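You operate a simulated robot arm through the tools that you are given. There is no shell and no other tool. Be economical: measure what you need, move in short steps, check, and stop when the job is done.

You are at the controls of a simulated two-armed robot. One attempt, no reset.

JOB
Take the rag from the gap between the rigs on the work table and lay it out flat on the clear stretch of the work table.

The check looks at the end state, three seconds after you hand in, the way a careful person would. Anything else that was tipped, shoved, dropped, spilled or broken makes it a failure.

ROBOT AND FRAMES
Two 7-joint arms with two-finger parallel grippers on one trunk, on a base that drives. Base frame: it is fixed to the floor where the robot stands at the start and does not move with it; the origin is under the middle of the robot, x ahead of it, y to its left, z up. Lengths are in mm, angles in rad, forces in N, time in s.
The left shoulder is at the start at [70, 163, 1220], the right one opposite. Places, roughly: clear stretch of the work table [400, 900, 800]. Payload 3.43 kg a hand.
The tool frame of a hand sits at the grasp point between the pads (the TCP): z along the fingers, y along the line on which they close. The tips reach 34 mm beyond it. Largest opening 128 mm; finger width 24, thickness 12; the body of the gripper, 48 by 130 mm, starts 96 mm behind the TCP.
Orientation is that of the tool frame in the base frame, as [roll, pitch, yaw] about the fixed x, y, z axes, in that order (R = Rz(yaw) Ry(pitch) Rx(roll)). With the fingers straight down and closing along the base's y, the tool's x points along the base's -x, its y along +y and its z along -z.

CONTROLS
- The arms move only by the tool play_rows. It takes "left_rows", "right_rows" or both (then of equal length, played together; a hand with none holds still); each is a list that holds one entry, the list of rows, each a list of 7 numbers: the shift along the tool's x, y, z in mm, then the turn, a rotation vector about the tool's x, y, z in rad, then the gripper command, from -1 (fully open) to 1 (shut), values between in proportion. In form: [[[tx, ty, tz, ax, ay, az, fingers], ...]]. A call has 1 to 12 rows; each row shifts and turns the commanded pose from where the row before left it, along the tool's axes as they then stand. A row lasts 0.2 s, in which the tool goes at most 50 mm and 0.15 rad; a call with a longer step from one row to the next is refused whole, and so is a gripper value outside its range. Where a pose cannot be reached the arm comes as near as it can. A force on the tool above 40 N (or 10 N above the force at the start of the call, whichever is more), or a blocked arm, ends the call early, and 0.2 s more pass. Each finger travels about 153 mm/s and halts on what it meets, pressing with about 44 N; the grip force reading is that of the motor and also rises with nothing between the fingers. The clock runs only during rows and for 0.2 s after the last one: add rows that do not move to give the fingers time. The reply holds the time, the measured pose of the TCP, the force on the tool along the base axes, the opening and the grip force, in the units named above and with some noise.
- Cameras (640 x 400 px; columns grow to the right, rows downward): "scene" is now at [108.3, 38.8, 1426.5]; the picture's right is [0.61, -0.79, 0.00], its down [-0.65, -0.51, -0.56] and it looks along [0.44, 0.34, -0.83] (base axes); focal length 275 px, centre (320, 200). "left" rides on the left gripper at [76, 11, -160] in its tool frame; the picture's right is [-0.15, 0.99, 0.00], its down [-0.88, -0.13, -0.46] and it looks along [-0.45, -0.07, 0.89] (tool axes); focal length 234 px, centre (320, 200). "right" rides on the right gripper at [76, -11, -160] in its tool frame; the picture's right is [0.15, 0.99, 0.00], its down [-0.88, 0.13, -0.46] and it looks along [-0.45, 0.07, 0.89] (tool axes); focal length 234 px, centre (320, 200). There is no depth. A picture from a camera that has moved, and an enlarged one, comes with that camera's place and axes in the base frame and with its lens. The place of the scene camera against the robot may be out by one fixed shift of up to 12 mm in any direction.
- get_image(camera): a new picture of that camera. It takes no simulated time.
- slide_trunk(by): slides the trunk up (or, below 0, down) by that many mm; the arms and the scene camera ride with it, the base frame stays. It gives what a move gives, with no picture.
- base_move(legs): drives the robot by 1 to 6 legs, each [ahead, left, turn to the left] in mm, mm and rad, along the robot's own axes; the way and the turn of a leg run together, so that a leg with both is an arc; at most 1500 mm and 3.142 rad a leg. The arms and the cameras ride along, it lands a little off, and it stops where it bumps. It gives what a move gives.
- pan_tilt(pan, tilt): turns the head with the scene camera to pan (to the left, within 1.501 rad either way) and tilt (down, from -0.506 to 1.204), counted from straight ahead of the robot. It gives what a move gives.
- zoom(camera, box): a new picture of the part [left, top, right, bottom] of that camera's present view, enlarged. It takes no simulated time.
- sign_off(): hands the job in; it is judged then, once.

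Go step by step. Nothing tells you exact positions but the pictures and the camera data: compare them with the known pose of the tool, close in by small moves and look again before you grip or let go. The budget is 120 turns and 88 pictures, counting those below and the enlarged ones. Unless the task says otherwise, let go and move clear before handing in, and close with one line.

The tools are called after ">>>" by a JSON object that holds its "api" and its "payload". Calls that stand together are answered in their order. play_rows: Moves the arms, as the interface text tells. Its arguments: {"type":"object","properties":{"left_rows":{"type":"array","items":{"type":"array","items":{"type":"array","items":{"type":"number"}}}},"right_rows":{"type":"array","items":{"type":"array","items":{"type":"array","items":{"type":"number"}}}}},"required":[]} The other tools are called the same way: slide_trunk (by) slides the trunk up or down; base_move (legs) drives the base; pan_tilt (pan, tilt) turns the head that bears the scene camera; get_image (camera) takes a picture; zoom (camera, box) takes an enlarged picture of a part of a camera's view; sign_off () hands the job in.

At the start:

```text
time_s: 0.0
left_position: [353.1, 548.5, 1075.2]
left_orientation: [-3.141, 0.001, -3.141]
left_wrist_force: [-0.4, 0.2, -0.2]
left_width: 127.8
left_grip_force: 0.0
right_position: [441.0, 10.3, 1118.0]
right_orientation: [-3.141, 0.001, 3.141]
right_wrist_force: [-0.4, -0.6, 0.2]
right_width: 127.7
right_grip_force: 0.0
trunk travel left (down, up): [-700.0, 240.0]
robot x, y, heading: [0.0, -5.2, 0.002]
head pan, tilt: [0.66, 0.976]
```

scene: 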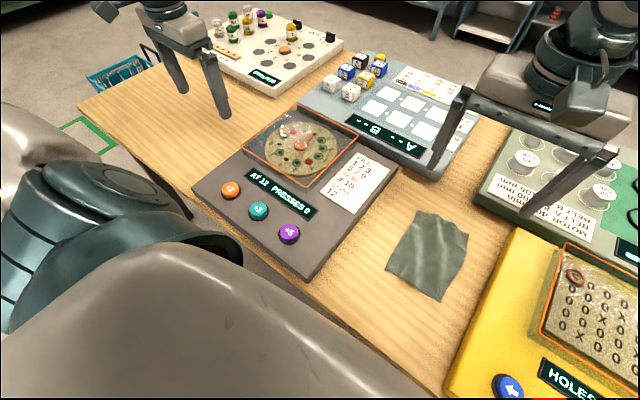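
right: 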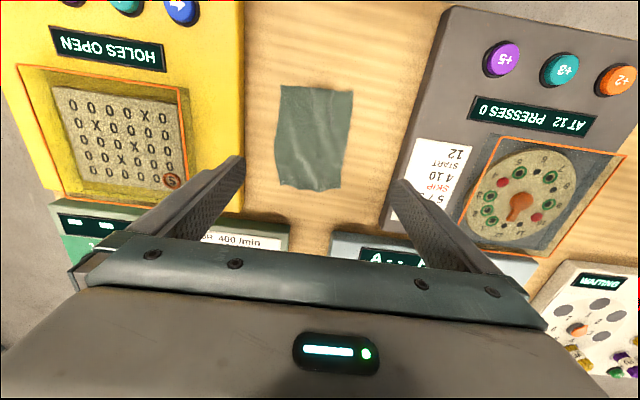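
left: 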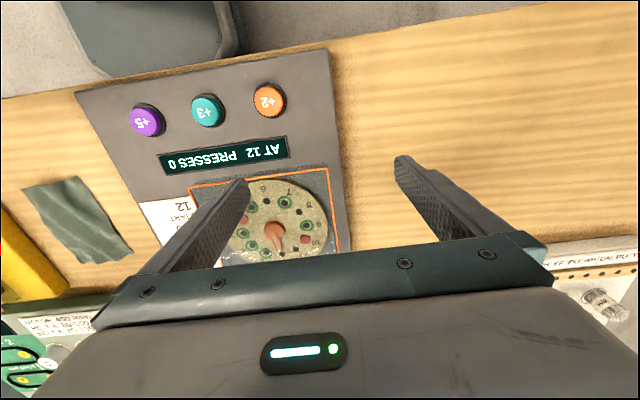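

The rag lies in the gap at about x 390–600, y −75 to 75, between the yellow rig and the dark dial rig. I'll look at it close up and check the clear stretch on the left.

>>> {"api": "zoom", "payload": {"camera": "scene", "box": [340, 180, 520, 320]}}

>>> {"api": "pan_tilt", "payload": {"pan": 1.2, "tilt": 0.8}}

>>> {"api": "get_image", "payload": {"camera": "scene"}}

```text
2.86 times, centred on (430, 250) of scene
camera zoom: at [108.3, 38.8, 1426.5], right [0.61, -0.79, 0.0], down [-0.65, -0.51, -0.56], along [0.44, 0.34, -0.83], focal length 786 px, centre (6, 57)
```

zoom: 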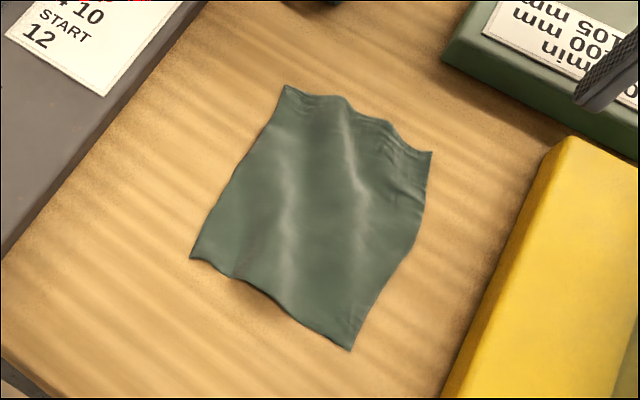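

```text
time_s: 1.0
left_position: [352.9, 549.4, 1073.8]
left_orientation: [-3.141, 0.0, -3.14]
left_wrist_force: [-0.1, 0.7, -0.2]
left_width: 128.0
left_grip_force: 0.0
right_position: [440.5, 10.6, 1118.2]
right_orientation: [3.14, 0.0, -3.142]
right_wrist_force: [0.4, -0.7, -0.5]
right_width: 128.3
right_grip_force: 0.1
trunk travel left (down, up): [-700.0, 240.0]
robot x, y, heading: [-4.1, -0.6, -0.003]
head pan, tilt: [1.201, 0.799]
```

```text
83 pictures are left
camera scene: at [81.4, 70.3, 1439.9], right [0.93, -0.36, 0.0], down [-0.26, -0.67, -0.7], along [0.25, 0.65, -0.72], focal length 275 px, centre (320, 200)
```

scene: 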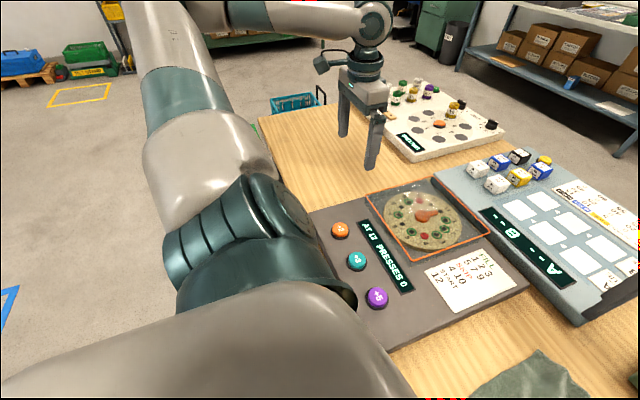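

The clear stretch runs roughly x 250–600, y 700–1250. I plan to pinch both corners of the rag's near edge with the two hands, lift, drive left about 900 mm and lay it out. First I turn both hands so they close along base x, with cameras outward.

>>> {"api": "play_rows", "payload": {"left_rows": [[[0, 0, 0, 0, 0, 0.1428, -1], [0, 0, 0, 0, 0, 0.1428, -1], [0, 0, 0, 0, 0, 0.1428, -1], [0, 0, 0, 0, 0, 0.1428, -1], [0, 0, 0, 0, 0, 0.1428, -1], [0, 0, 0, 0, 0, 0.1428, -1], [0, 0, 0, 0, 0, 0.1428, -1], [0, 0, 0, 0, 0, 0.1428, -1], [0, 0, 0, 0, 0, 0.1428, -1], [0, 0, 0, 0, 0, 0.1428, -1], [0, 0, 0, 0, 0, 0.1428, -1], [0, 0, 0, 0, 0, 0, -1]]], "right_rows": [[[0, 0, 0, 0, 0, -0.1428, -1], [0, 0, 0, 0, 0, -0.1428, -1], [0, 0, 0, 0, 0, -0.1428, -1], [0, 0, 0, 0, 0, -0.1428, -1], [0, 0, 0, 0, 0, -0.1428, -1], [0, 0, 0, 0, 0, -0.1428, -1], [0, 0, 0, 0, 0, -0.1428, -1], [0, 0, 0, 0, 0, -0.1428, -1], [0, 0, 0, 0, 0, -0.1428, -1], [0, 0, 0, 0, 0, -0.1428, -1], [0, 0, 0, 0, 0, -0.1428, -1], [0, 0, 0, 0, 0, 0, -1]]]}}

>>> {"api": "pan_tilt", "payload": {"pan": 0.0, "tilt": 0.98}}

>>> {"api": "get_image", "payload": {"camera": "scene"}}

```text
time_s: 3.6
left_position: [350.7, 549.0, 1074.6]
left_orientation: [-3.141, 0.0, 1.57]
left_wrist_force: [1.0, -0.2, -0.3]
left_width: 127.9
left_grip_force: 0.1
right_position: [439.6, 11.0, 1118.9]
right_orientation: [3.141, 0.001, -1.568]
right_wrist_force: [-0.9, 0.5, -0.3]
right_width: 127.9
right_grip_force: 0.1
trunk travel left (down, up): [-700.0, 240.0]
robot x, y, heading: [-0.9, 3.1, 0.003]
head pan, tilt: [1.201, 0.799]
```

```text
time_s: 5.0
left_position: [352.7, 549.7, 1074.3]
left_orientation: [3.141, 0.001, 1.57]
left_wrist_force: [-0.4, 0.8, 0.5]
left_width: 128.0
left_grip_force: 0.0
right_position: [439.8, 11.1, 1118.9]
right_orientation: [3.142, -0.001, -1.571]
right_wrist_force: [0.2, -0.3, -0.6]
right_width: 128.1
right_grip_force: 0.1
trunk travel left (down, up): [-700.0, 240.0]
robot x, y, heading: [-1.4, 2.2, 0.005]
head pan, tilt: [0.0, 0.979]
```

```text
82 pictures are left
camera scene: at [123.1, -4.7, 1426.3], right [0.0, -1.0, 0.0], down [-0.83, 0.0, -0.56], along [0.56, 0.0, -0.83], focal length 275 px, centre (320, 200)
```

scene: 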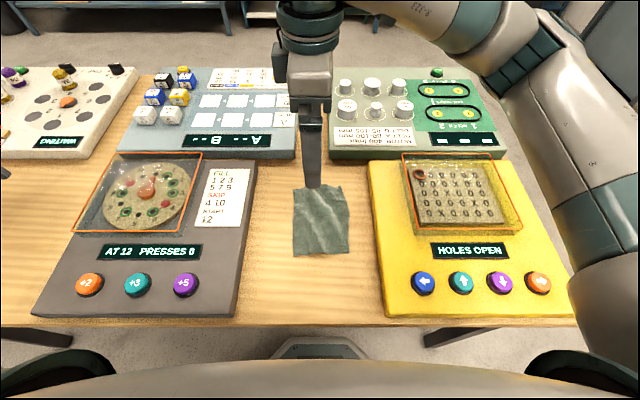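

The rag's near edge is at about x≈390–405, between y 62 and −78. I'm bringing both hands over it, tilted slightly outward so the wrists stay apart.

>>> {"api": "play_rows", "payload": {"right_rows": [[[16.2, 8, 34, 0, 0, 0, -1], [16.2, 8, 34, 0, 0, 0, -1], [16.2, 8, 34, 0, 0, 0, -1], [16.2, 8, 34, 0, 0, 0, -1], [16.2, 8, 34, 0, 0, 0, -1], [0, 0, 0, 0, -0.1, 0, -1], [0, 0, 0, 0, -0.1, 0, -1], [0, 0, 0, 0, 0, 0, -1], [0, 0, 0, 0, 0, 0, -1], [0, 0, 0, 0, 0, 0, -1], [0, 0, 0, 0, 0, 0, -1], [0, 0, 0, 0, 0, 0, -1]]], "left_rows": [[[-36.6, 3.9, 10.3, 0, 0, 0, -1], [-36.6, 3.9, 10.3, 0, 0, 0, -1], [-36.6, 3.9, 10.3, 0, 0, 0, -1], [-36.6, 3.9, 10.3, 0, 0, 0, -1], [-36.6, 3.9, 10.3, 0, 0, 0, -1], [-36.6, 3.9, 10.3, 0, 0, 0, -1], [-36.6, 3.9, 10.3, 0, 0, 0, -1], [-36.6, 3.9, 10.3, 0, 0, 0, -1], [-36.6, 3.9, 10.3, 0, 0, 0, -1], [-36.6, 3.9, 10.3, 0, 0, 0, -1], [-36.6, 3.9, 10.3, 0, 0, 0, -1], [-36.6, 3.9, 10.3, 0, 0, 0, -1]]]}}

>>> {"api": "play_rows", "payload": {"left_rows": [[[0, 0, 0, 0, -0.1, 0, -1], [0, 0, 0, 0, -0.1, 0, -1], [0, 0, 0, 0, 0, 0, -1]]]}}

>>> {"api": "get_image", "payload": {"camera": "left"}}

>>> {"api": "get_image", "payload": {"camera": "right"}}

>>> {"api": "get_image", "payload": {"camera": "scene"}}

```text
time_s: 7.6
left_position: [402.2, 105.0, 952.9]
left_orientation: [-3.141, -0.002, 1.573]
left_wrist_force: [-0.3, -0.7, 0.3]
left_width: 127.9
left_grip_force: 0.0
right_position: [400.3, -71.5, 946.9]
right_orientation: [3.141, 0.199, -1.571]
right_wrist_force: [-0.3, 0.0, 1.0]
right_width: 127.9
right_grip_force: 0.0
trunk travel left (down, up): [-700.0, 240.0]
robot x, y, heading: [-1.3, 1.3, -0.002]
head pan, tilt: [0.0, 0.979]
```

```text
time_s: 8.4
left_position: [400.9, 107.4, 950.9]
left_orientation: [-3.14, 0.202, 1.571]
left_wrist_force: [-0.1, 0.3, 0.3]
left_width: 128.1
left_grip_force: 0.1
right_position: [399.8, -70.7, 947.8]
right_orientation: [3.14, 0.201, -1.569]
right_wrist_force: [-0.6, -1.3, -1.1]
right_width: 127.9
right_grip_force: 0.0
trunk travel left (down, up): [-700.0, 240.0]
robot x, y, heading: [1.6, -0.3, 0.001]
head pan, tilt: [0.0, 0.979]
```

```text
81 pictures are left
camera left: at [412.0, 212.7, 1092.3], right [0.99, -0.14, 0.03], down [-0.13, -0.77, 0.62], along [-0.07, -0.62, -0.78], focal length 234 px, centre (320, 200)
```

left: 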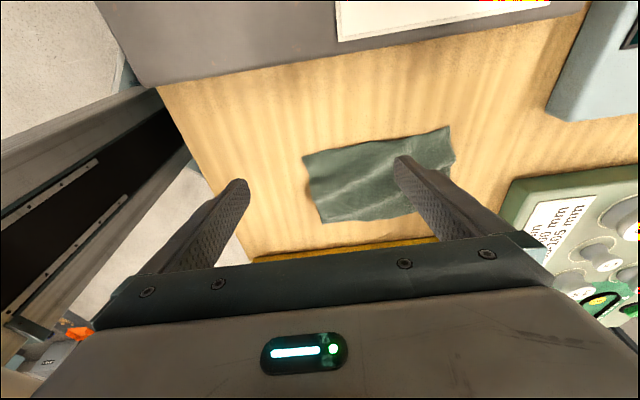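

```text
80 pictures are left
camera right: at [410.9, -177.0, 1089.5], right [-0.99, -0.14, -0.03], down [-0.13, 0.77, 0.62], along [-0.07, 0.62, -0.78], focal length 234 px, centre (320, 200)
```

right: 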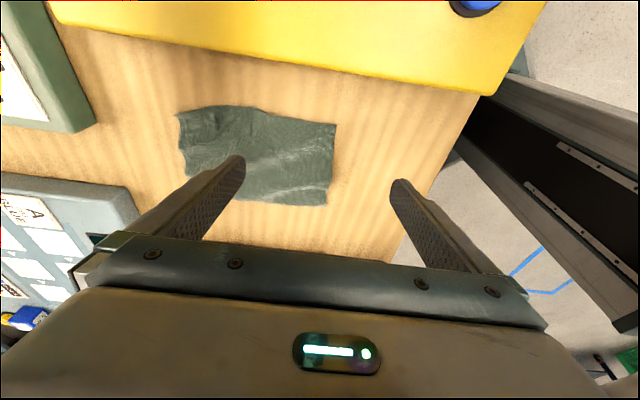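

```text
79 pictures are left
camera scene: at [123.5, -5.6, 1426.3], right [0.0, -1.0, 0.0], down [-0.83, 0.0, -0.56], along [0.56, 0.0, -0.83], focal length 275 px, centre (320, 200)
```

scene: 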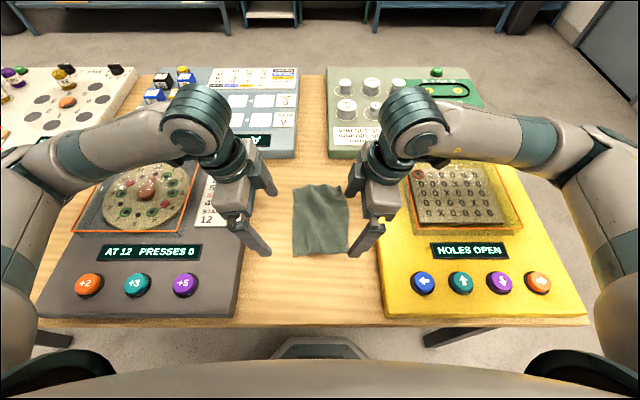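

Comparing the cameras, the rag's near edge is around x≈380 with corners at y≈63 and −72, and the surface may be slightly higher than 756. I'm lowering partway with the fingers half open and will check again.

>>> {"api": "play_rows", "payload": {"right_rows": [[[1.2, 1, 22.2, 0, 0, 0, 0.14], [1.2, 1, 22.2, 0, 0, 0, 0.14], [1.2, 1, 22.2, 0, 0, 0, 0.14], [1.2, 1, 22.2, 0, 0, 0, 0.14], [0, 0, 0, 0, 0, 0, 0.14], [0, 0, 0, 0, 0, 0, 0.14]]], "left_rows": [[[-9.4, -1.2, 25, 0, 0, 0, 0.14], [-9.4, -1.2, 25, 0, 0, 0, 0.14], [-9.4, -1.2, 25, 0, 0, 0, 0.14], [-9.4, -1.2, 25, 0, 0, 0, 0.14], [0, 0, 0, 0, 0, 0, 0.14], [0, 0, 0, 0, 0, 0, 0.14]]]}}

>>> {"api": "get_image", "payload": {"camera": "left"}}

>>> {"api": "get_image", "payload": {"camera": "right"}}

>>> {"api": "zoom", "payload": {"camera": "scene", "box": [220, 140, 420, 290]}}

```text
time_s: 9.8
left_position: [393.8, 52.0, 860.6]
left_orientation: [3.14, 0.2, 1.571]
left_wrist_force: [0.4, 0.2, 0.5]
left_width: 54.9
left_grip_force: 0.0
right_position: [394.9, -55.8, 862.2]
right_orientation: [3.141, 0.199, -1.571]
right_wrist_force: [0.1, -0.2, 0.5]
right_width: 54.9
right_grip_force: 0.0
trunk travel left (down, up): [-700.0, 240.0]
robot x, y, heading: [0.5, -2.0, -0.002]
head pan, tilt: [0.0, 0.979]
```

```text
78 pictures are left
camera left: at [405.6, 156.3, 1001.6], right [0.99, -0.14, 0.03], down [-0.13, -0.77, 0.62], along [-0.07, -0.62, -0.78], focal length 234 px, centre (320, 200)
```

left: 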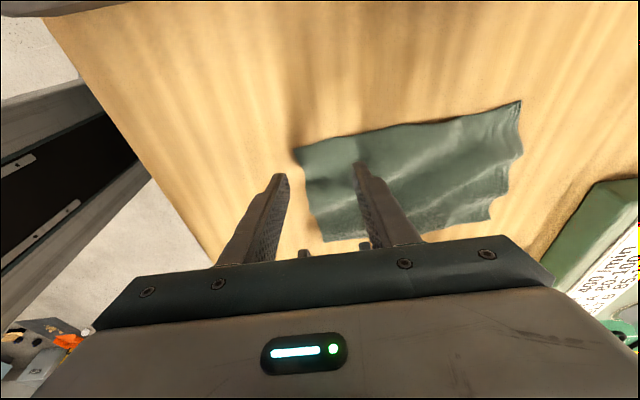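

```text
77 pictures are left
camera right: at [407.3, -163.1, 1003.6], right [-0.99, -0.14, -0.03], down [-0.13, 0.77, 0.62], along [-0.07, 0.62, -0.78], focal length 234 px, centre (320, 200)
```

right: 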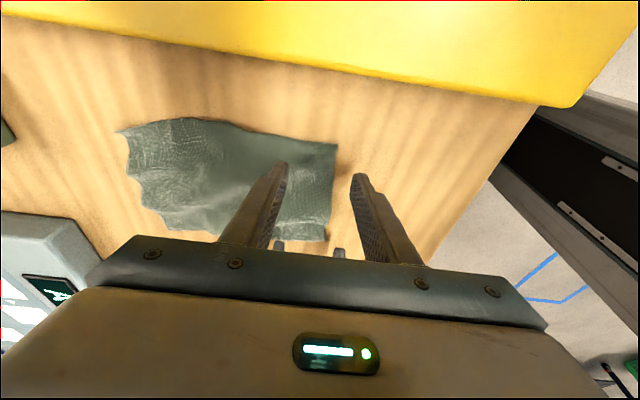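

```text
2.67 times, centred on (320, 215) of scene
camera zoom: at [123.4, -5.2, 1426.2], right [0.0, -1.0, 0.0], down [-0.83, 0.0, -0.56], along [0.56, 0.0, -0.83], focal length 734 px, centre (320, 160)
```

zoom: 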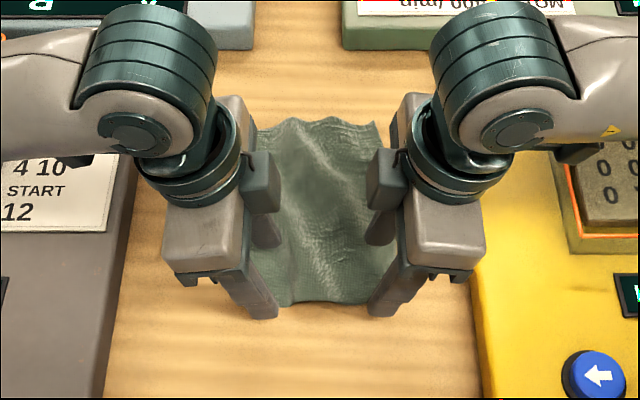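

The fingertips straddle the rag's near edge as planned; several views suggest the surface is higher than 758. I'm descending carefully by small steps while reading the force.

>>> {"api": "play_rows", "payload": {"right_rows": [[[1, 0, 4.9, 0, 0, 0, 0.14], [1, 0, 4.9, 0, 0, 0, 0.14], [1, 0, 4.9, 0, 0, 0, 0.14], [1, 0, 4.9, 0, 0, 0, 0.14], [0, 0, 0, 0, 0, 0, 0.14]]], "left_rows": [[[1, 0, 4.9, 0, 0, 0, 0.14], [1, 0, 4.9, 0, 0, 0, 0.14], [1, 0, 4.9, 0, 0, 0, 0.14], [1, 0, 4.9, 0, 0, 0, 0.14], [0, 0, 0, 0, 0, 0, 0.14]]]}}

>>> {"api": "play_rows", "payload": {"right_rows": [[[1, 0, 4.9, 0, 0, 0, 0.14], [1, 0, 4.9, 0, 0, 0, 0.14], [0, 0, 0, 0, 0, 0, 0.14]]], "left_rows": [[[1, 0, 4.9, 0, 0, 0, 0.14], [1, 0, 4.9, 0, 0, 0, 0.14], [0, 0, 0, 0, 0, 0, 0.14]]]}}

>>> {"api": "get_image", "payload": {"camera": "left"}}

>>> {"api": "get_image", "payload": {"camera": "right"}}

```text
time_s: 11.0
left_position: [395.0, 52.7, 839.8]
left_orientation: [3.141, 0.2, 1.571]
left_wrist_force: [-0.2, 0.7, -0.4]
left_width: 54.9
left_grip_force: 0.1
right_position: [396.9, -56.7, 840.4]
right_orientation: [-3.141, 0.2, -1.571]
right_wrist_force: [0.0, 0.4, 1.1]
right_width: 55.1
right_grip_force: 0.1
trunk travel left (down, up): [-700.0, 240.0]
robot x, y, heading: [-1.8, -0.1, 0.001]
head pan, tilt: [0.0, 0.979]
```

```text
time_s: 11.6
left_position: [396.3, 51.0, 835.3]
left_orientation: [3.128, 0.206, 1.567]
left_wrist_force: [-4.5, 5.3, 25.3]
left_width: 52.7
left_grip_force: 0.0
right_position: [396.6, -57.1, 836.1]
right_orientation: [-3.13, 0.205, -1.568]
right_wrist_force: [-3.4, -4.0, 23.5]
right_width: 53.0
right_grip_force: 0.0
trunk travel left (down, up): [-700.0, 240.0]
robot x, y, heading: [0.2, 0.8, 0.002]
head pan, tilt: [0.0, 0.979]
stopped in row 3 (left hand): the force on the tool passed its limit (the readings are from after the stop); the commanded pose is now the measured one
```

```text
75 pictures are left
camera left: at [406.3, 157.5, 976.9], right [0.99, -0.14, 0.04], down [-0.14, -0.77, 0.62], along [-0.06, -0.62, -0.78], focal length 234 px, centre (320, 200)
```

left: 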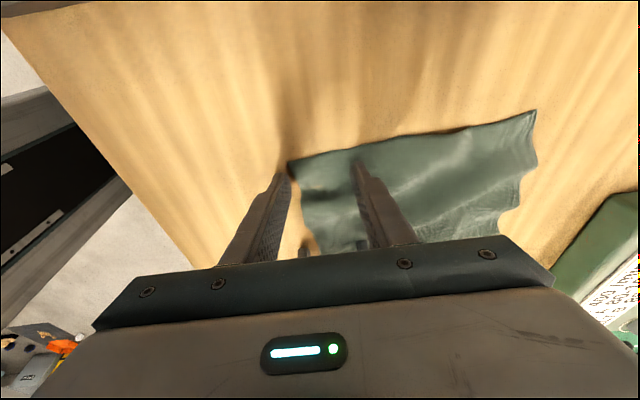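

```text
74 pictures are left
camera right: at [407.3, -163.8, 978.0], right [-0.99, -0.14, -0.04], down [-0.14, 0.77, 0.62], along [-0.06, 0.62, -0.78], focal length 234 px, centre (320, 200)
```

right: 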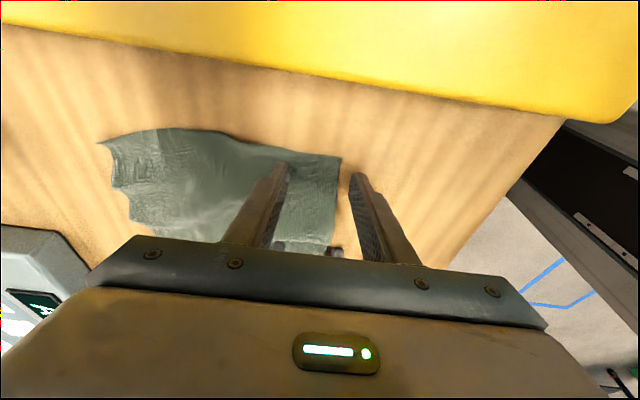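

Both hands touched down at TCP z≈836, so the surface is about 800. The near edge lies between the fingers; closing slowly with light contact.

>>> {"api": "play_rows", "payload": {"right_rows": [[[0, 0, 0, 0, 0, 0, 0.3], [0, 0, 0, 0, 0, 0, 0.45], [0, 0, 0, 0, 0, 0, 0.6], [0, 0, 0, 0, 0, 0, 0.75], [0, 0, 0, 0, 0, 0, 0.9], [0, 0, 0, 0, 0, 0, 1], [0, 0, 0, 0, 0, 0, 1], [0, 0, 0, 0, 0, 0, 1]]], "left_rows": [[[0, 0, 0, 0, 0, 0, 0.3], [0, 0, 0, 0, 0, 0, 0.45], [0, 0, 0, 0, 0, 0, 0.6], [0, 0, 0, 0, 0, 0, 0.75], [0, 0, 0, 0, 0, 0, 0.9], [0, 0, 0, 0, 0, 0, 1], [0, 0, 0, 0, 0, 0, 1], [0, 0, 0, 0, 0, 0, 1]]]}}

>>> {"api": "get_image", "payload": {"camera": "left"}}

>>> {"api": "get_image", "payload": {"camera": "right"}}

>>> {"api": "zoom", "payload": {"camera": "scene", "box": [220, 140, 420, 290]}}

```text
time_s: 12.3
left_position: [395.8, 51.4, 836.6]
left_orientation: [3.132, 0.208, 1.567]
left_wrist_force: [-5.0, 2.3, 22.5]
left_width: 22.8
left_grip_force: 0.0
right_position: [398.6, -55.9, 835.9]
right_orientation: [-3.126, 0.207, -1.569]
right_wrist_force: [-1.9, -3.8, 19.9]
right_width: 24.4
right_grip_force: 0.1
trunk travel left (down, up): [-700.0, 240.0]
robot x, y, heading: [1.2, -2.1, 0.002]
head pan, tilt: [0.0, 0.979]
stopped in row 3 (left hand): the force on the tool passed its limit (the readings are from after the stop); the commanded pose is now the measured one
```

```text
73 pictures are left
camera left: at [405.8, 157.0, 976.8], right [0.99, -0.14, 0.04], down [-0.14, -0.77, 0.63], along [-0.06, -0.63, -0.78], focal length 234 px, centre (320, 200)
```

left: 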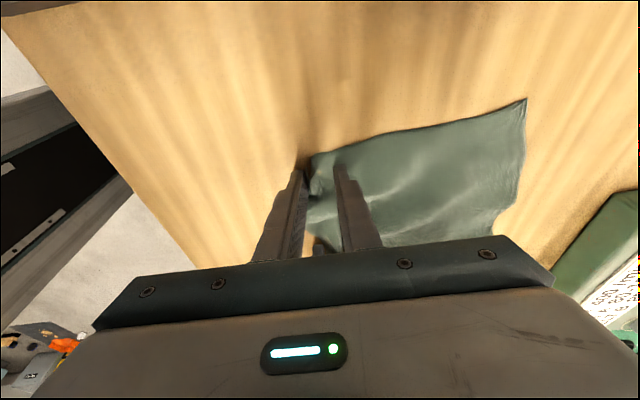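

```text
72 pictures are left
camera right: at [407.8, -163.5, 977.9], right [-0.99, -0.14, -0.04], down [-0.14, 0.77, 0.63], along [-0.06, 0.62, -0.78], focal length 234 px, centre (320, 200)
```

right: 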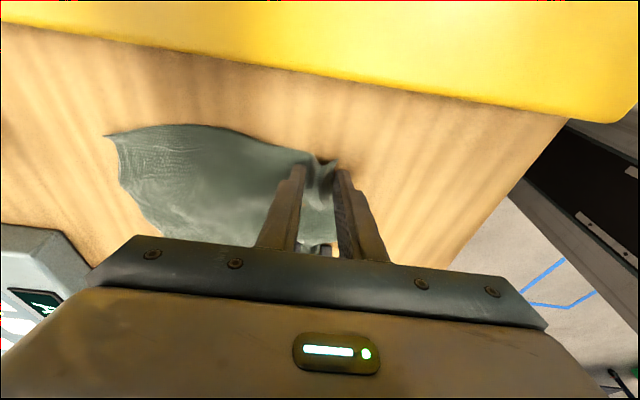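

```text
2.67 times, centred on (320, 215) of scene
camera zoom: at [119.8, -5.1, 1426.3], right [0.0, -1.0, 0.0], down [-0.83, 0.0, -0.56], along [0.56, 0.0, -0.83], focal length 734 px, centre (320, 160)
```

zoom: 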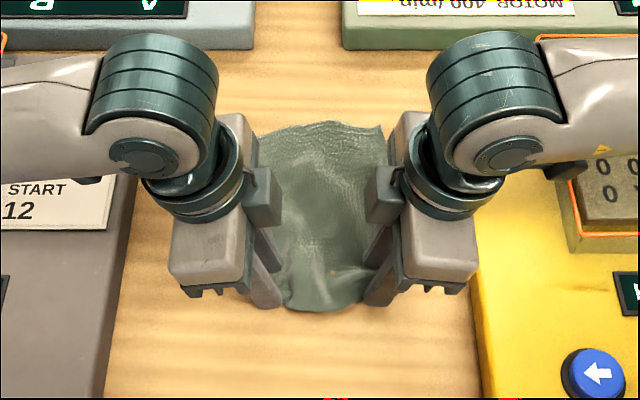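

The edge is folding up between the fingers on both sides. I'll finish closing.

>>> {"api": "play_rows", "payload": {"right_rows": [[[0, 0, -0.5, 0, 0, 0, 0.75], [0, 0, 0, 0, 0, 0, 0.9], [0, 0, 0, 0, 0, 0, 1], [0, 0, 0, 0, 0, 0, 1], [0, 0, 0, 0, 0, 0, 1]]], "left_rows": [[[0, 0, -0.5, 0, 0, 0, 0.75], [0, 0, 0, 0, 0, 0, 0.9], [0, 0, 0, 0, 0, 0, 1], [0, 0, 0, 0, 0, 0, 1], [0, 0, 0, 0, 0, 0, 1]]]}}

>>> {"api": "get_image", "payload": {"camera": "left"}}

>>> {"api": "get_image", "payload": {"camera": "right"}}

```text
time_s: 13.5
left_position: [396.6, 51.9, 835.8]
left_orientation: [3.129, 0.211, 1.565]
left_wrist_force: [5.7, -3.1, 39.6]
left_width: 3.0
left_grip_force: 37.3
right_position: [397.6, -57.2, 837.7]
right_orientation: [-3.13, 0.21, -1.568]
right_wrist_force: [4.6, 2.0, 22.0]
right_width: 2.6
right_grip_force: 37.2
trunk travel left (down, up): [-700.0, 240.0]
robot x, y, heading: [-0.9, 2.7, -0.001]
head pan, tilt: [0.0, 0.979]
```

```text
70 pictures are left
camera left: at [406.1, 157.7, 976.9], right [0.99, -0.14, 0.04], down [-0.14, -0.77, 0.63], along [-0.06, -0.63, -0.78], focal length 234 px, centre (320, 200)
```

left: 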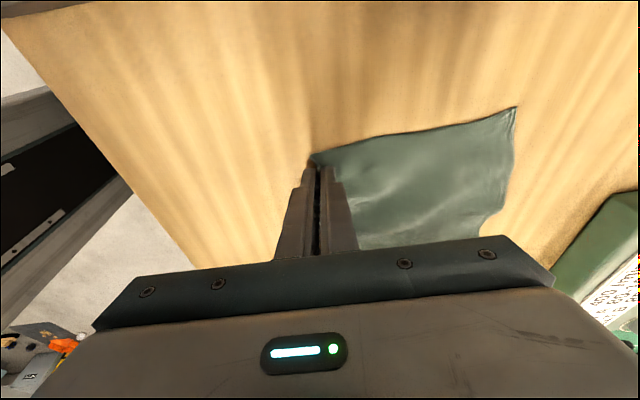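

```text
69 pictures are left
camera right: at [407.8, -163.4, 978.1], right [-0.99, -0.14, -0.04], down [-0.14, 0.77, 0.63], along [-0.06, 0.62, -0.78], focal length 234 px, centre (320, 200)
```

right: 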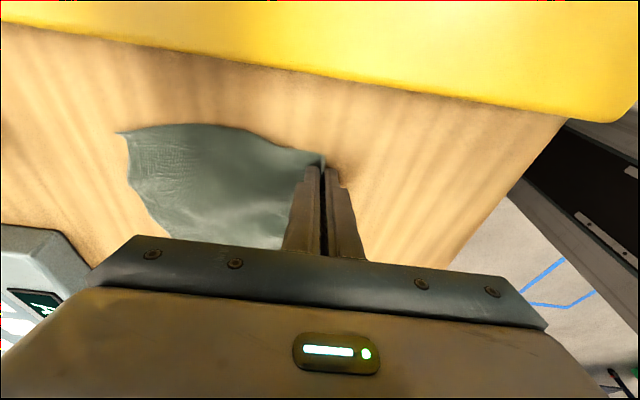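

Both hands report about 3 mm between the pads with grip force, so cloth is pinched. Lifting straight up a little to check it.

>>> {"api": "play_rows", "payload": {"right_rows": [[[-2, 0, -9.8, 0, 0, 0, 1], [-2, 0, -9.8, 0, 0, 0, 1], [-2, 0, -9.8, 0, 0, 0, 1], [-2, 0, -9.8, 0, 0, 0, 1], [-2, 0, -9.8, 0, 0, 0, 1], [-2, 0, -9.8, 0, 0, 0, 1], [-2, 0, -9.8, 0, 0, 0, 1], [-2, 0, -9.8, 0, 0, 0, 1]]], "left_rows": [[[-2, 0, -9.8, 0, 0, 0, 1], [-2, 0, -9.8, 0, 0, 0, 1], [-2, 0, -9.8, 0, 0, 0, 1], [-2, 0, -9.8, 0, 0, 0, 1], [-2, 0, -9.8, 0, 0, 0, 1], [-2, 0, -9.8, 0, 0, 0, 1], [-2, 0, -9.8, 0, 0, 0, 1], [-2, 0, -9.8, 0, 0, 0, 1]]]}}

>>> {"api": "zoom", "payload": {"camera": "scene", "box": [220, 110, 420, 290]}}

>>> {"api": "get_image", "payload": {"camera": "right"}}

```text
time_s: 15.3
left_position: [396.8, 50.9, 914.1]
left_orientation: [3.134, 0.208, 1.569]
left_wrist_force: [-0.5, 0.1, -0.9]
left_width: 2.5
left_grip_force: 37.7
right_position: [399.5, -56.6, 915.2]
right_orientation: [-3.132, 0.207, -1.569]
right_wrist_force: [-0.6, 0.4, 1.3]
right_width: 2.9
right_grip_force: 37.3
trunk travel left (down, up): [-700.0, 240.0]
robot x, y, heading: [2.0, 0.1, -0.001]
head pan, tilt: [0.0, 0.979]
```

```text
2.22 times, centred on (320, 200) of scene
camera zoom: at [123.4, -4.9, 1426.2], right [0.0, -1.0, 0.0], down [-0.83, 0.0, -0.56], along [0.56, 0.0, -0.83], focal length 611 px, centre (320, 200)
```

zoom: 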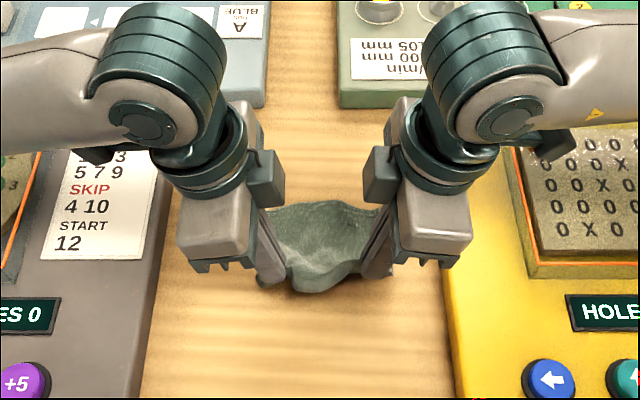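

```text
67 pictures are left
camera right: at [410.6, -163.5, 1057.4], right [-0.99, -0.14, -0.04], down [-0.14, 0.77, 0.62], along [-0.06, 0.62, -0.78], focal length 234 px, centre (320, 200)
```

right: 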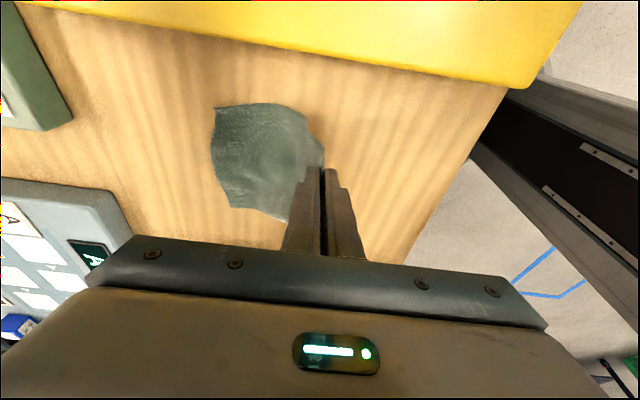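

The rag is held cleanly at both near corners. I'm raising the trunk 200 mm so it clears the rigs, then driving left.

>>> {"api": "slide_trunk", "payload": {"by": 200}}

>>> {"api": "base_move", "payload": {"legs": [[0, 450, 0]]}}

>>> {"api": "get_image", "payload": {"camera": "scene"}}

```text
time_s: 17.5
left_position: [397.8, 49.9, 1114.2]
left_orientation: [3.135, 0.209, 1.569]
left_wrist_force: [-0.2, 0.2, -0.3]
left_width: 2.7
left_grip_force: 37.4
right_position: [401.4, -57.4, 1115.7]
right_orientation: [-3.132, 0.206, -1.571]
right_wrist_force: [0.3, -0.5, -0.6]
right_width: 2.7
right_grip_force: 37.5
trunk travel left (down, up): [-900.0, 40.0]
robot x, y, heading: [2.2, 0.2, -0.002]
head pan, tilt: [0.0, 0.979]
```

```text
time_s: 20.2
left_position: [402.0, 498.6, 1115.4]
left_orientation: [3.133, 0.206, 1.551]
left_wrist_force: [0.4, 0.4, 0.1]
left_width: 2.8
left_grip_force: 37.8
right_position: [403.4, 392.5, 1116.4]
right_orientation: [-3.133, 0.205, -1.587]
right_wrist_force: [-0.5, -0.2, 0.7]
right_width: 2.4
right_grip_force: 37.2
trunk travel left (down, up): [-900.0, 40.0]
robot x, y, heading: [6.2, 456.1, -0.015]
head pan, tilt: [0.0, 0.979]
```

```text
66 pictures are left
camera scene: at [127.0, 448.5, 1626.3], right [-0.02, -1.0, 0.0], down [-0.83, 0.01, -0.56], along [0.56, -0.01, -0.83], focal length 275 px, centre (320, 200)
```

scene: 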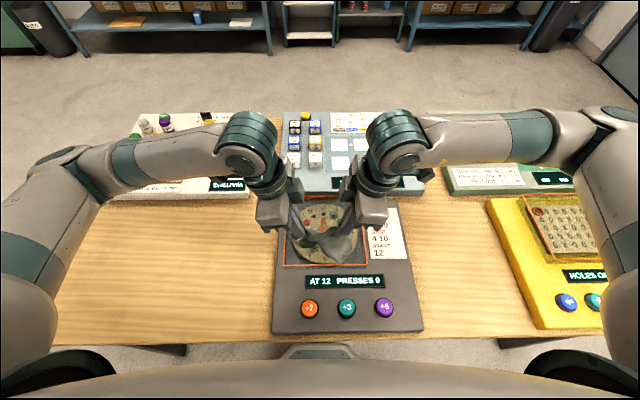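

Halfway, hanging free; the clear stretch spans about x 220–680, y 590–1160. Driving on to about y 885.

>>> {"api": "base_move", "payload": {"legs": [[0, 435, 0.015]]}}

>>> {"api": "get_image", "payload": {"camera": "scene"}}

>>> {"api": "get_image", "payload": {"camera": "left"}}

```text
time_s: 22.9
left_position: [406.5, 938.1, 1114.5]
left_orientation: [3.134, 0.207, 1.556]
left_wrist_force: [0.1, -0.8, -0.8]
left_width: 2.5
left_grip_force: 37.0
right_position: [409.5, 830.6, 1115.4]
right_orientation: [-3.133, 0.206, -1.585]
right_wrist_force: [0.0, -0.5, 0.0]
right_width: 2.3
right_grip_force: 37.6
trunk travel left (down, up): [-900.0, 40.0]
robot x, y, heading: [6.3, 894.0, -0.01]
head pan, tilt: [0.0, 0.979]
```

```text
65 pictures are left
camera scene: at [133.3, 885.0, 1626.3], right [-0.01, -1.0, 0.0], down [-0.83, 0.01, -0.56], along [0.56, -0.01, -0.83], focal length 275 px, centre (320, 200)
```

scene: 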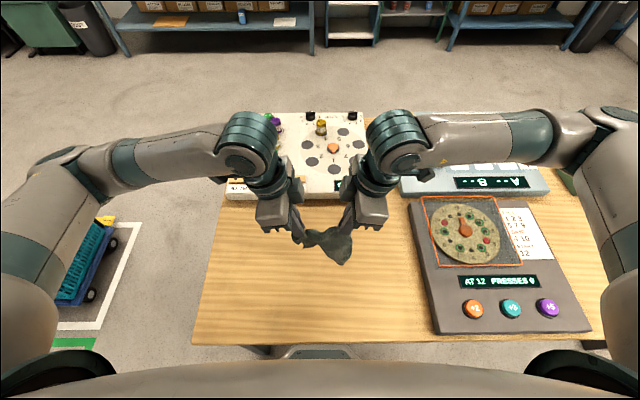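

```text
64 pictures are left
camera left: at [419.9, 1042.5, 1254.9], right [0.99, -0.16, 0.04], down [-0.14, -0.77, 0.63], along [-0.07, -0.62, -0.78], focal length 234 px, centre (320, 200)
```

left: 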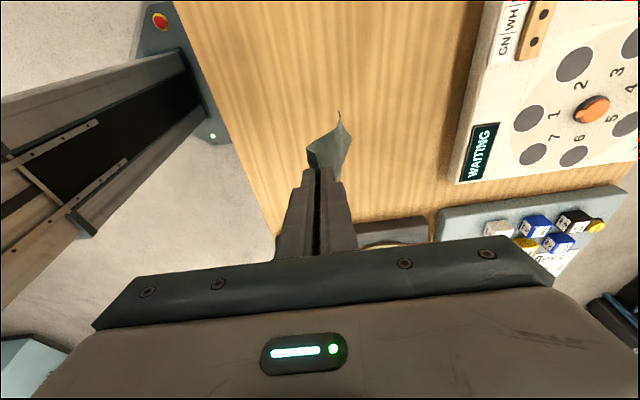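

Over the clear stretch with the rag hanging free. I'll move the hands forward about 130 mm and lower the trunk until the bottom of the rag is just above the table, then pull back while lowering.

>>> {"api": "play_rows", "payload": {"left_rows": [[[0, 13, 0, 0, 0, 0, 1], [0, 13, 0, 0, 0, 0, 1], [0, 13, 0, 0, 0, 0, 1], [0, 13, 0, 0, 0, 0, 1], [0, 13, 0, 0, 0, 0, 1], [0, 13, 0, 0, 0, 0, 1], [0, 13, 0, 0, 0, 0, 1], [0, 13, 0, 0, 0, 0, 1], [0, 13, 0, 0, 0, 0, 1], [0, 13, 0, 0, 0, 0, 1]]], "right_rows": [[[0, -13, 0, 0, 0, 0, 1], [0, -13, 0, 0, 0, 0, 1], [0, -13, 0, 0, 0, 0, 1], [0, -13, 0, 0, 0, 0, 1], [0, -13, 0, 0, 0, 0, 1], [0, -13, 0, 0, 0, 0, 1], [0, -13, 0, 0, 0, 0, 1], [0, -13, 0, 0, 0, 0, 1], [0, -13, 0, 0, 0, 0, 1], [0, -13, 0, 0, 0, 0, 1]]]}}

>>> {"api": "slide_trunk", "payload": {"by": -80}}

>>> {"api": "zoom", "payload": {"camera": "scene", "box": [200, 100, 440, 300]}}

>>> {"api": "get_image", "payload": {"camera": "left"}}

```text
time_s: 25.1
left_position: [539.0, 934.0, 1115.8]
left_orientation: [3.138, 0.209, 1.554]
left_wrist_force: [-7.2, -5.7, -0.1]
left_width: 2.6
left_grip_force: 37.8
right_position: [477.5, 830.1, 1116.8]
right_orientation: [-3.129, 0.207, -1.586]
right_wrist_force: [6.6, 7.5, -0.6]
right_width: 2.5
right_grip_force: 37.5
right hand out of reach, approached as far as the arm can: row 6, 7, 8, 9, 10
trunk travel left (down, up): [-900.0, 40.0]
robot x, y, heading: [8.5, 892.3, -0.016]
head pan, tilt: [0.0, 0.979]
```

```text
time_s: 26.3
left_position: [540.0, 935.4, 1035.1]
left_orientation: [3.136, 0.208, 1.554]
left_wrist_force: [-8.3, -7.9, 0.1]
left_width: 2.6
left_grip_force: 37.7
right_position: [477.1, 831.3, 1035.9]
right_orientation: [-3.13, 0.205, -1.583]
right_wrist_force: [8.7, 8.2, -0.2]
right_width: 2.5
right_grip_force: 37.3
trunk travel left (down, up): [-820.0, 120.0]
robot x, y, heading: [6.0, 894.3, -0.01]
head pan, tilt: [0.0, 0.979]
```

```text
2.00 times, centred on (320, 200) of scene
camera zoom: at [133.4, 886.2, 1546.3], right [-0.01, -1.0, 0.0], down [-0.83, 0.01, -0.56], along [0.56, -0.01, -0.83], focal length 550 px, centre (320, 200)
```

zoom: 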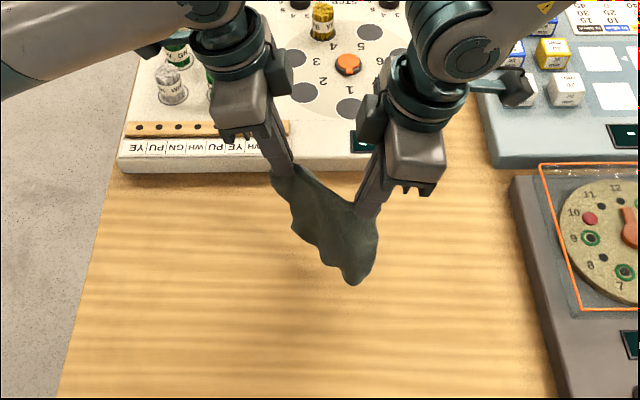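

```text
62 pictures are left
camera left: at [551.0, 1041.3, 1176.4], right [0.99, -0.16, 0.04], down [-0.14, -0.77, 0.63], along [-0.07, -0.62, -0.78], focal length 234 px, centre (320, 200)
```

left: 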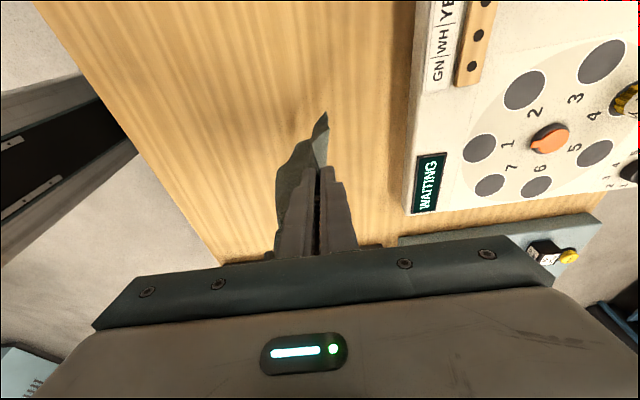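

The right arm hit its reach at x≈477 while the left went on, so the edge is skewed. I'm bringing the left hand back to match.

>>> {"api": "play_rows", "payload": {"left_rows": [[[0, -12.4, 0, 0, 0, 0, 1], [0, -12.4, 0, 0, 0, 0, 1], [0, -12.4, 0, 0, 0, 0, 1], [0, -12.4, 0, 0, 0, 0, 1], [0, -12.4, 0, 0, 0, 0, 1], [0, 0, 0, 0, 0, 0, 1]]]}}

>>> {"api": "play_rows", "payload": {"right_rows": [[[0, 5, 0, 0, 0, 0, 1], [0, 5, 0, 0, 0, 0, 1]]], "left_rows": [[[0, -5, 0, 0, 0, 0, 1], [0, -5, 0, 0, 0, 0, 1]]]}}

>>> {"api": "zoom", "payload": {"camera": "scene", "box": [200, 100, 440, 300]}}

```text
time_s: 27.7
left_position: [476.3, 935.7, 1035.7]
left_orientation: [3.135, 0.208, 1.557]
left_wrist_force: [0.6, 0.0, -0.1]
left_width: 2.8
left_grip_force: 37.4
right_position: [476.2, 830.2, 1036.2]
right_orientation: [-3.13, 0.205, -1.585]
right_wrist_force: [1.1, -0.5, 0.8]
right_width: 2.4
right_grip_force: 37.1
trunk travel left (down, up): [-820.0, 120.0]
robot x, y, heading: [8.6, 893.8, -0.015]
head pan, tilt: [0.0, 0.979]
```

```text
time_s: 28.3
left_position: [465.7, 935.8, 1036.2]
left_orientation: [3.134, 0.207, 1.556]
left_wrist_force: [-0.4, -0.4, -0.4]
left_width: 2.4
left_grip_force: 37.7
right_position: [466.0, 829.7, 1035.6]
right_orientation: [-3.131, 0.203, -1.583]
right_wrist_force: [-0.2, -0.5, 0.1]
right_width: 2.6
right_grip_force: 37.4
trunk travel left (down, up): [-820.0, 120.0]
robot x, y, heading: [9.2, 893.3, -0.007]
head pan, tilt: [0.0, 0.979]
```

```text
2.00 times, centred on (320, 200) of scene
camera zoom: at [133.4, 886.0, 1546.3], right [-0.01, -1.0, 0.0], down [-0.83, 0.01, -0.56], along [0.56, -0.01, -0.83], focal length 550 px, centre (320, 200)
```

zoom: 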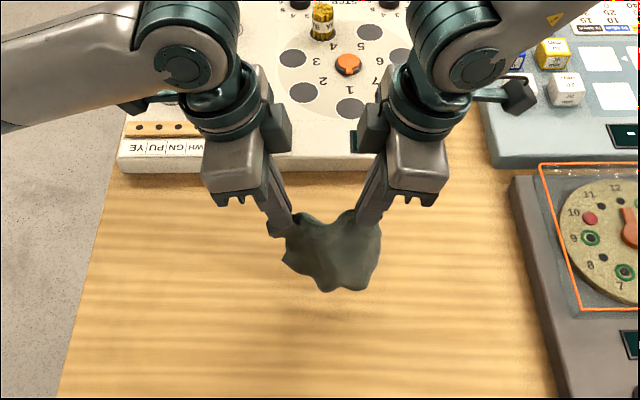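

Both hands are level again at x≈466. Now pulling back while lowering, so the rag lays out away from the robot.

>>> {"api": "play_rows", "payload": {"left_rows": [[[2.5, -8.7, 11.75, 0, 0, 0, 1], [2.5, -8.7, 11.75, 0, 0, 0, 1], [2.5, -8.7, 11.75, 0, 0, 0, 1], [1.55, -10, 7.35, 0, 0, 0, 1], [1.55, -10, 7.35, 0, 0, 0, 1], [1.55, -10, 7.35, 0, 0, 0, 1], [1.55, -10, 7.35, 0, 0, 0, 1], [1.55, -10, 7.35, 0, 0, 0, 1], [1.55, -10, 7.35, 0, 0, 0, 1], [1.55, -10, 7.35, 0, 0, 0, 1], [1.55, -10, 7.35, 0, 0, 0, 1]]], "right_rows": [[[2.5, 8.7, 11.75, 0, 0, 0, 1], [2.5, 8.7, 11.75, 0, 0, 0, 1], [2.5, 8.7, 11.75, 0, 0, 0, 1], [1.55, 10, 7.35, 0, 0, 0, 1], [1.55, 10, 7.35, 0, 0, 0, 1], [1.55, 10, 7.35, 0, 0, 0, 1], [1.55, 10, 7.35, 0, 0, 0, 1], [1.55, 10, 7.35, 0, 0, 0, 1], [1.55, 10, 7.35, 0, 0, 0, 1], [1.55, 10, 7.35, 0, 0, 0, 1], [1.55, 10, 7.35, 0, 0, 0, 1]]]}}

>>> {"api": "zoom", "payload": {"camera": "scene", "box": [200, 150, 440, 350]}}

>>> {"api": "get_image", "payload": {"camera": "left"}}

```text
time_s: 30.7
left_position: [361.7, 940.2, 938.7]
left_orientation: [3.135, 0.207, 1.555]
left_wrist_force: [0.3, -0.3, -0.2]
left_width: 2.5
left_grip_force: 37.0
right_position: [361.4, 832.5, 939.4]
right_orientation: [-3.128, 0.205, -1.581]
right_wrist_force: [0.0, 0.9, 0.5]
right_width: 2.7
right_grip_force: 37.6
trunk travel left (down, up): [-820.0, 120.0]
robot x, y, heading: [10.6, 894.5, -0.011]
head pan, tilt: [0.0, 0.979]
```

```text
2.00 times, centred on (320, 250) of scene
camera zoom: at [132.9, 886.6, 1546.4], right [-0.01, -1.0, 0.0], down [-0.83, 0.01, -0.56], along [0.56, -0.01, -0.83], focal length 550 px, centre (320, 100)
```

zoom: 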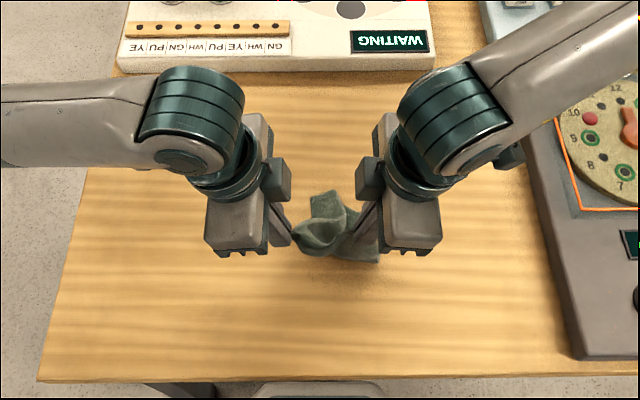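

```text
59 pictures are left
camera left: at [373.1, 1045.1, 1079.4], right [0.99, -0.16, 0.04], down [-0.14, -0.77, 0.63], along [-0.07, -0.62, -0.78], focal length 234 px, centre (320, 200)
```

left: 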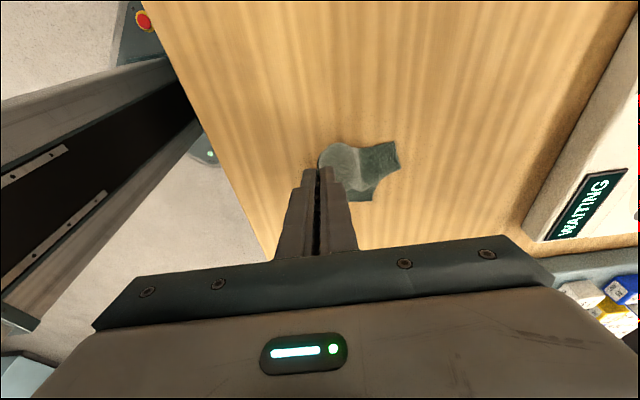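

The rag has touched down but looks rumpled. I'll spread the hands slightly to tauten the held edge and look from closer.

>>> {"api": "play_rows", "payload": {"left_rows": [[[2, 0, -0.4, 0, 0, 0, 1], [2, 0, -0.4, 0, 0, 0, 1], [0, 0, 0, 0, 0, 0, 1]]], "right_rows": [[[2, 0, -0.4, 0, 0, 0, 1], [2, 0, -0.4, 0, 0, 0, 1], [0, 0, 0, 0, 0, 0, 1]]]}}

>>> {"api": "zoom", "payload": {"camera": "scene", "box": [270, 200, 390, 300]}}

>>> {"api": "zoom", "payload": {"camera": "left", "box": [220, 100, 460, 250]}}

>>> {"api": "zoom", "payload": {"camera": "right", "box": [180, 100, 420, 250]}}

```text
time_s: 31.5
left_position: [361.1, 942.6, 938.7]
left_orientation: [3.134, 0.209, 1.556]
left_wrist_force: [0.0, -0.1, 0.5]
left_width: 2.5
left_grip_force: 37.1
right_position: [360.7, 828.2, 938.2]
right_orientation: [-3.13, 0.207, -1.583]
right_wrist_force: [0.4, 0.0, -0.2]
right_width: 2.8
right_grip_force: 37.2
trunk travel left (down, up): [-820.0, 120.0]
robot x, y, heading: [10.9, 892.2, -0.009]
head pan, tilt: [0.0, 0.979]
```

```text
4.00 times, centred on (330, 250) of scene
camera zoom: at [133.5, 886.5, 1546.3], right [-0.01, -1.0, 0.0], down [-0.83, 0.01, -0.56], along [0.56, -0.01, -0.83], focal length 1100 px, centre (280, 0)
```

zoom: 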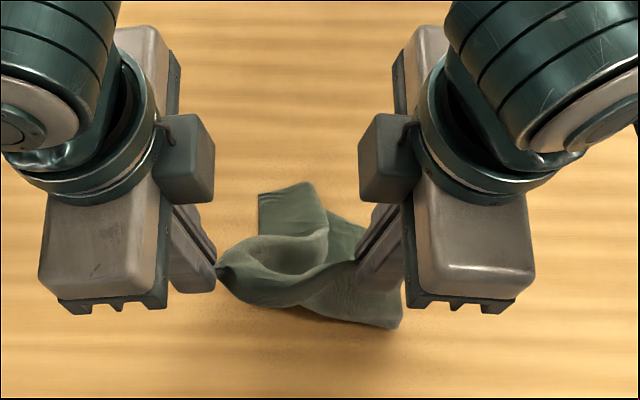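

```text
2.67 times, centred on (340, 175) of left
camera zoom: at [373.7, 1048.8, 1079.3], right [0.99, -0.16, 0.04], down [-0.14, -0.77, 0.63], along [-0.07, -0.62, -0.78], focal length 624 px, centre (267, 267)
```

zoom: 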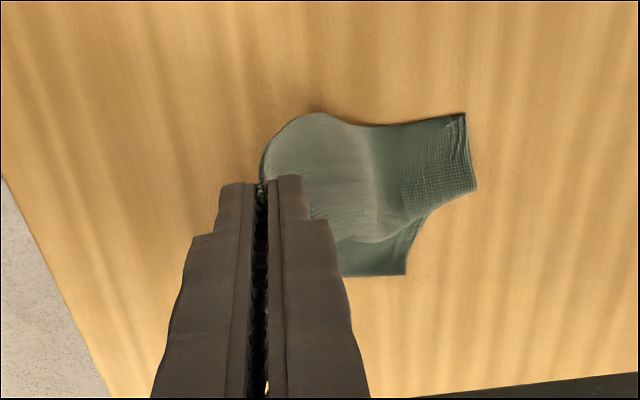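

```text
2.67 times, centred on (300, 175) of right
camera zoom: at [369.4, 720.3, 1079.9], right [-0.99, -0.13, -0.04], down [-0.13, 0.77, 0.62], along [-0.05, 0.62, -0.78], focal length 624 px, centre (373, 267)
```

zoom: 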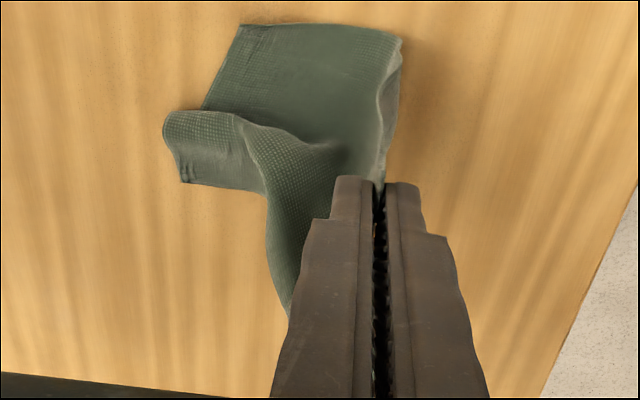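

The rag's bottom bunched under the hands. I'm lifting again to see how it hangs and whether both corners are still held.

>>> {"api": "slide_trunk", "payload": {"by": 110}}

>>> {"api": "get_image", "payload": {"camera": "scene"}}

>>> {"api": "zoom", "payload": {"camera": "scene", "box": [260, 180, 400, 300]}}

>>> {"api": "zoom", "payload": {"camera": "right", "box": [180, 100, 420, 250]}}

```text
time_s: 32.9
left_position: [361.9, 943.4, 1048.6]
left_orientation: [3.134, 0.207, 1.556]
left_wrist_force: [0.4, -0.3, 0.5]
left_width: 2.8
left_grip_force: 37.0
right_position: [361.7, 827.1, 1049.1]
right_orientation: [-3.131, 0.206, -1.585]
right_wrist_force: [-0.2, 0.3, -0.8]
right_width: 2.5
right_grip_force: 37.6
trunk travel left (down, up): [-930.0, 10.0]
robot x, y, heading: [8.3, 893.3, -0.011]
head pan, tilt: [0.0, 0.979]
```

```text
55 pictures are left
camera scene: at [133.6, 886.4, 1656.2], right [-0.01, -1.0, 0.0], down [-0.83, 0.01, -0.56], along [0.56, -0.01, -0.83], focal length 275 px, centre (320, 200)
```

scene: 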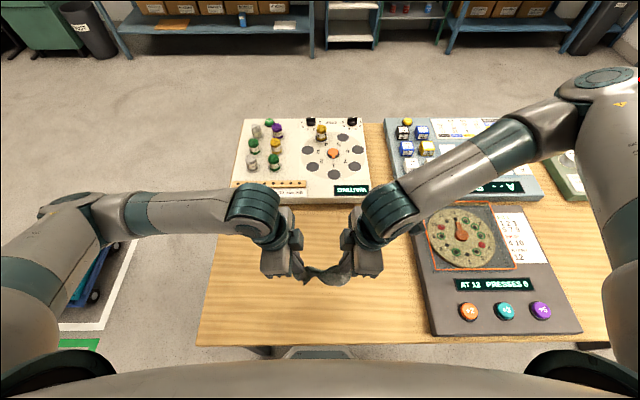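

```text
3.33 times, centred on (330, 240) of scene
camera zoom: at [133.6, 886.4, 1656.2], right [-0.01, -1.0, 0.0], down [-0.83, 0.01, -0.56], along [0.56, -0.01, -0.83], focal length 917 px, centre (287, 67)
```

zoom: 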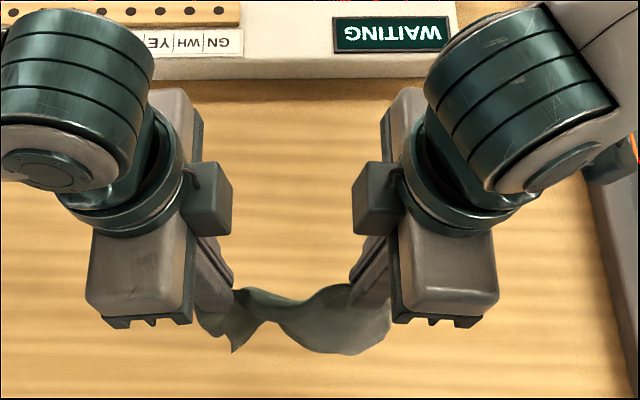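

```text
2.67 times, centred on (300, 175) of right
camera zoom: at [369.5, 720.2, 1189.8], right [-0.99, -0.13, -0.04], down [-0.12, 0.77, 0.62], along [-0.05, 0.62, -0.78], focal length 624 px, centre (373, 267)
```

zoom: 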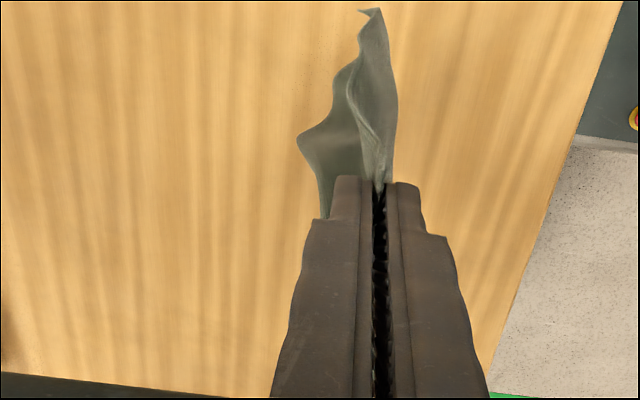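

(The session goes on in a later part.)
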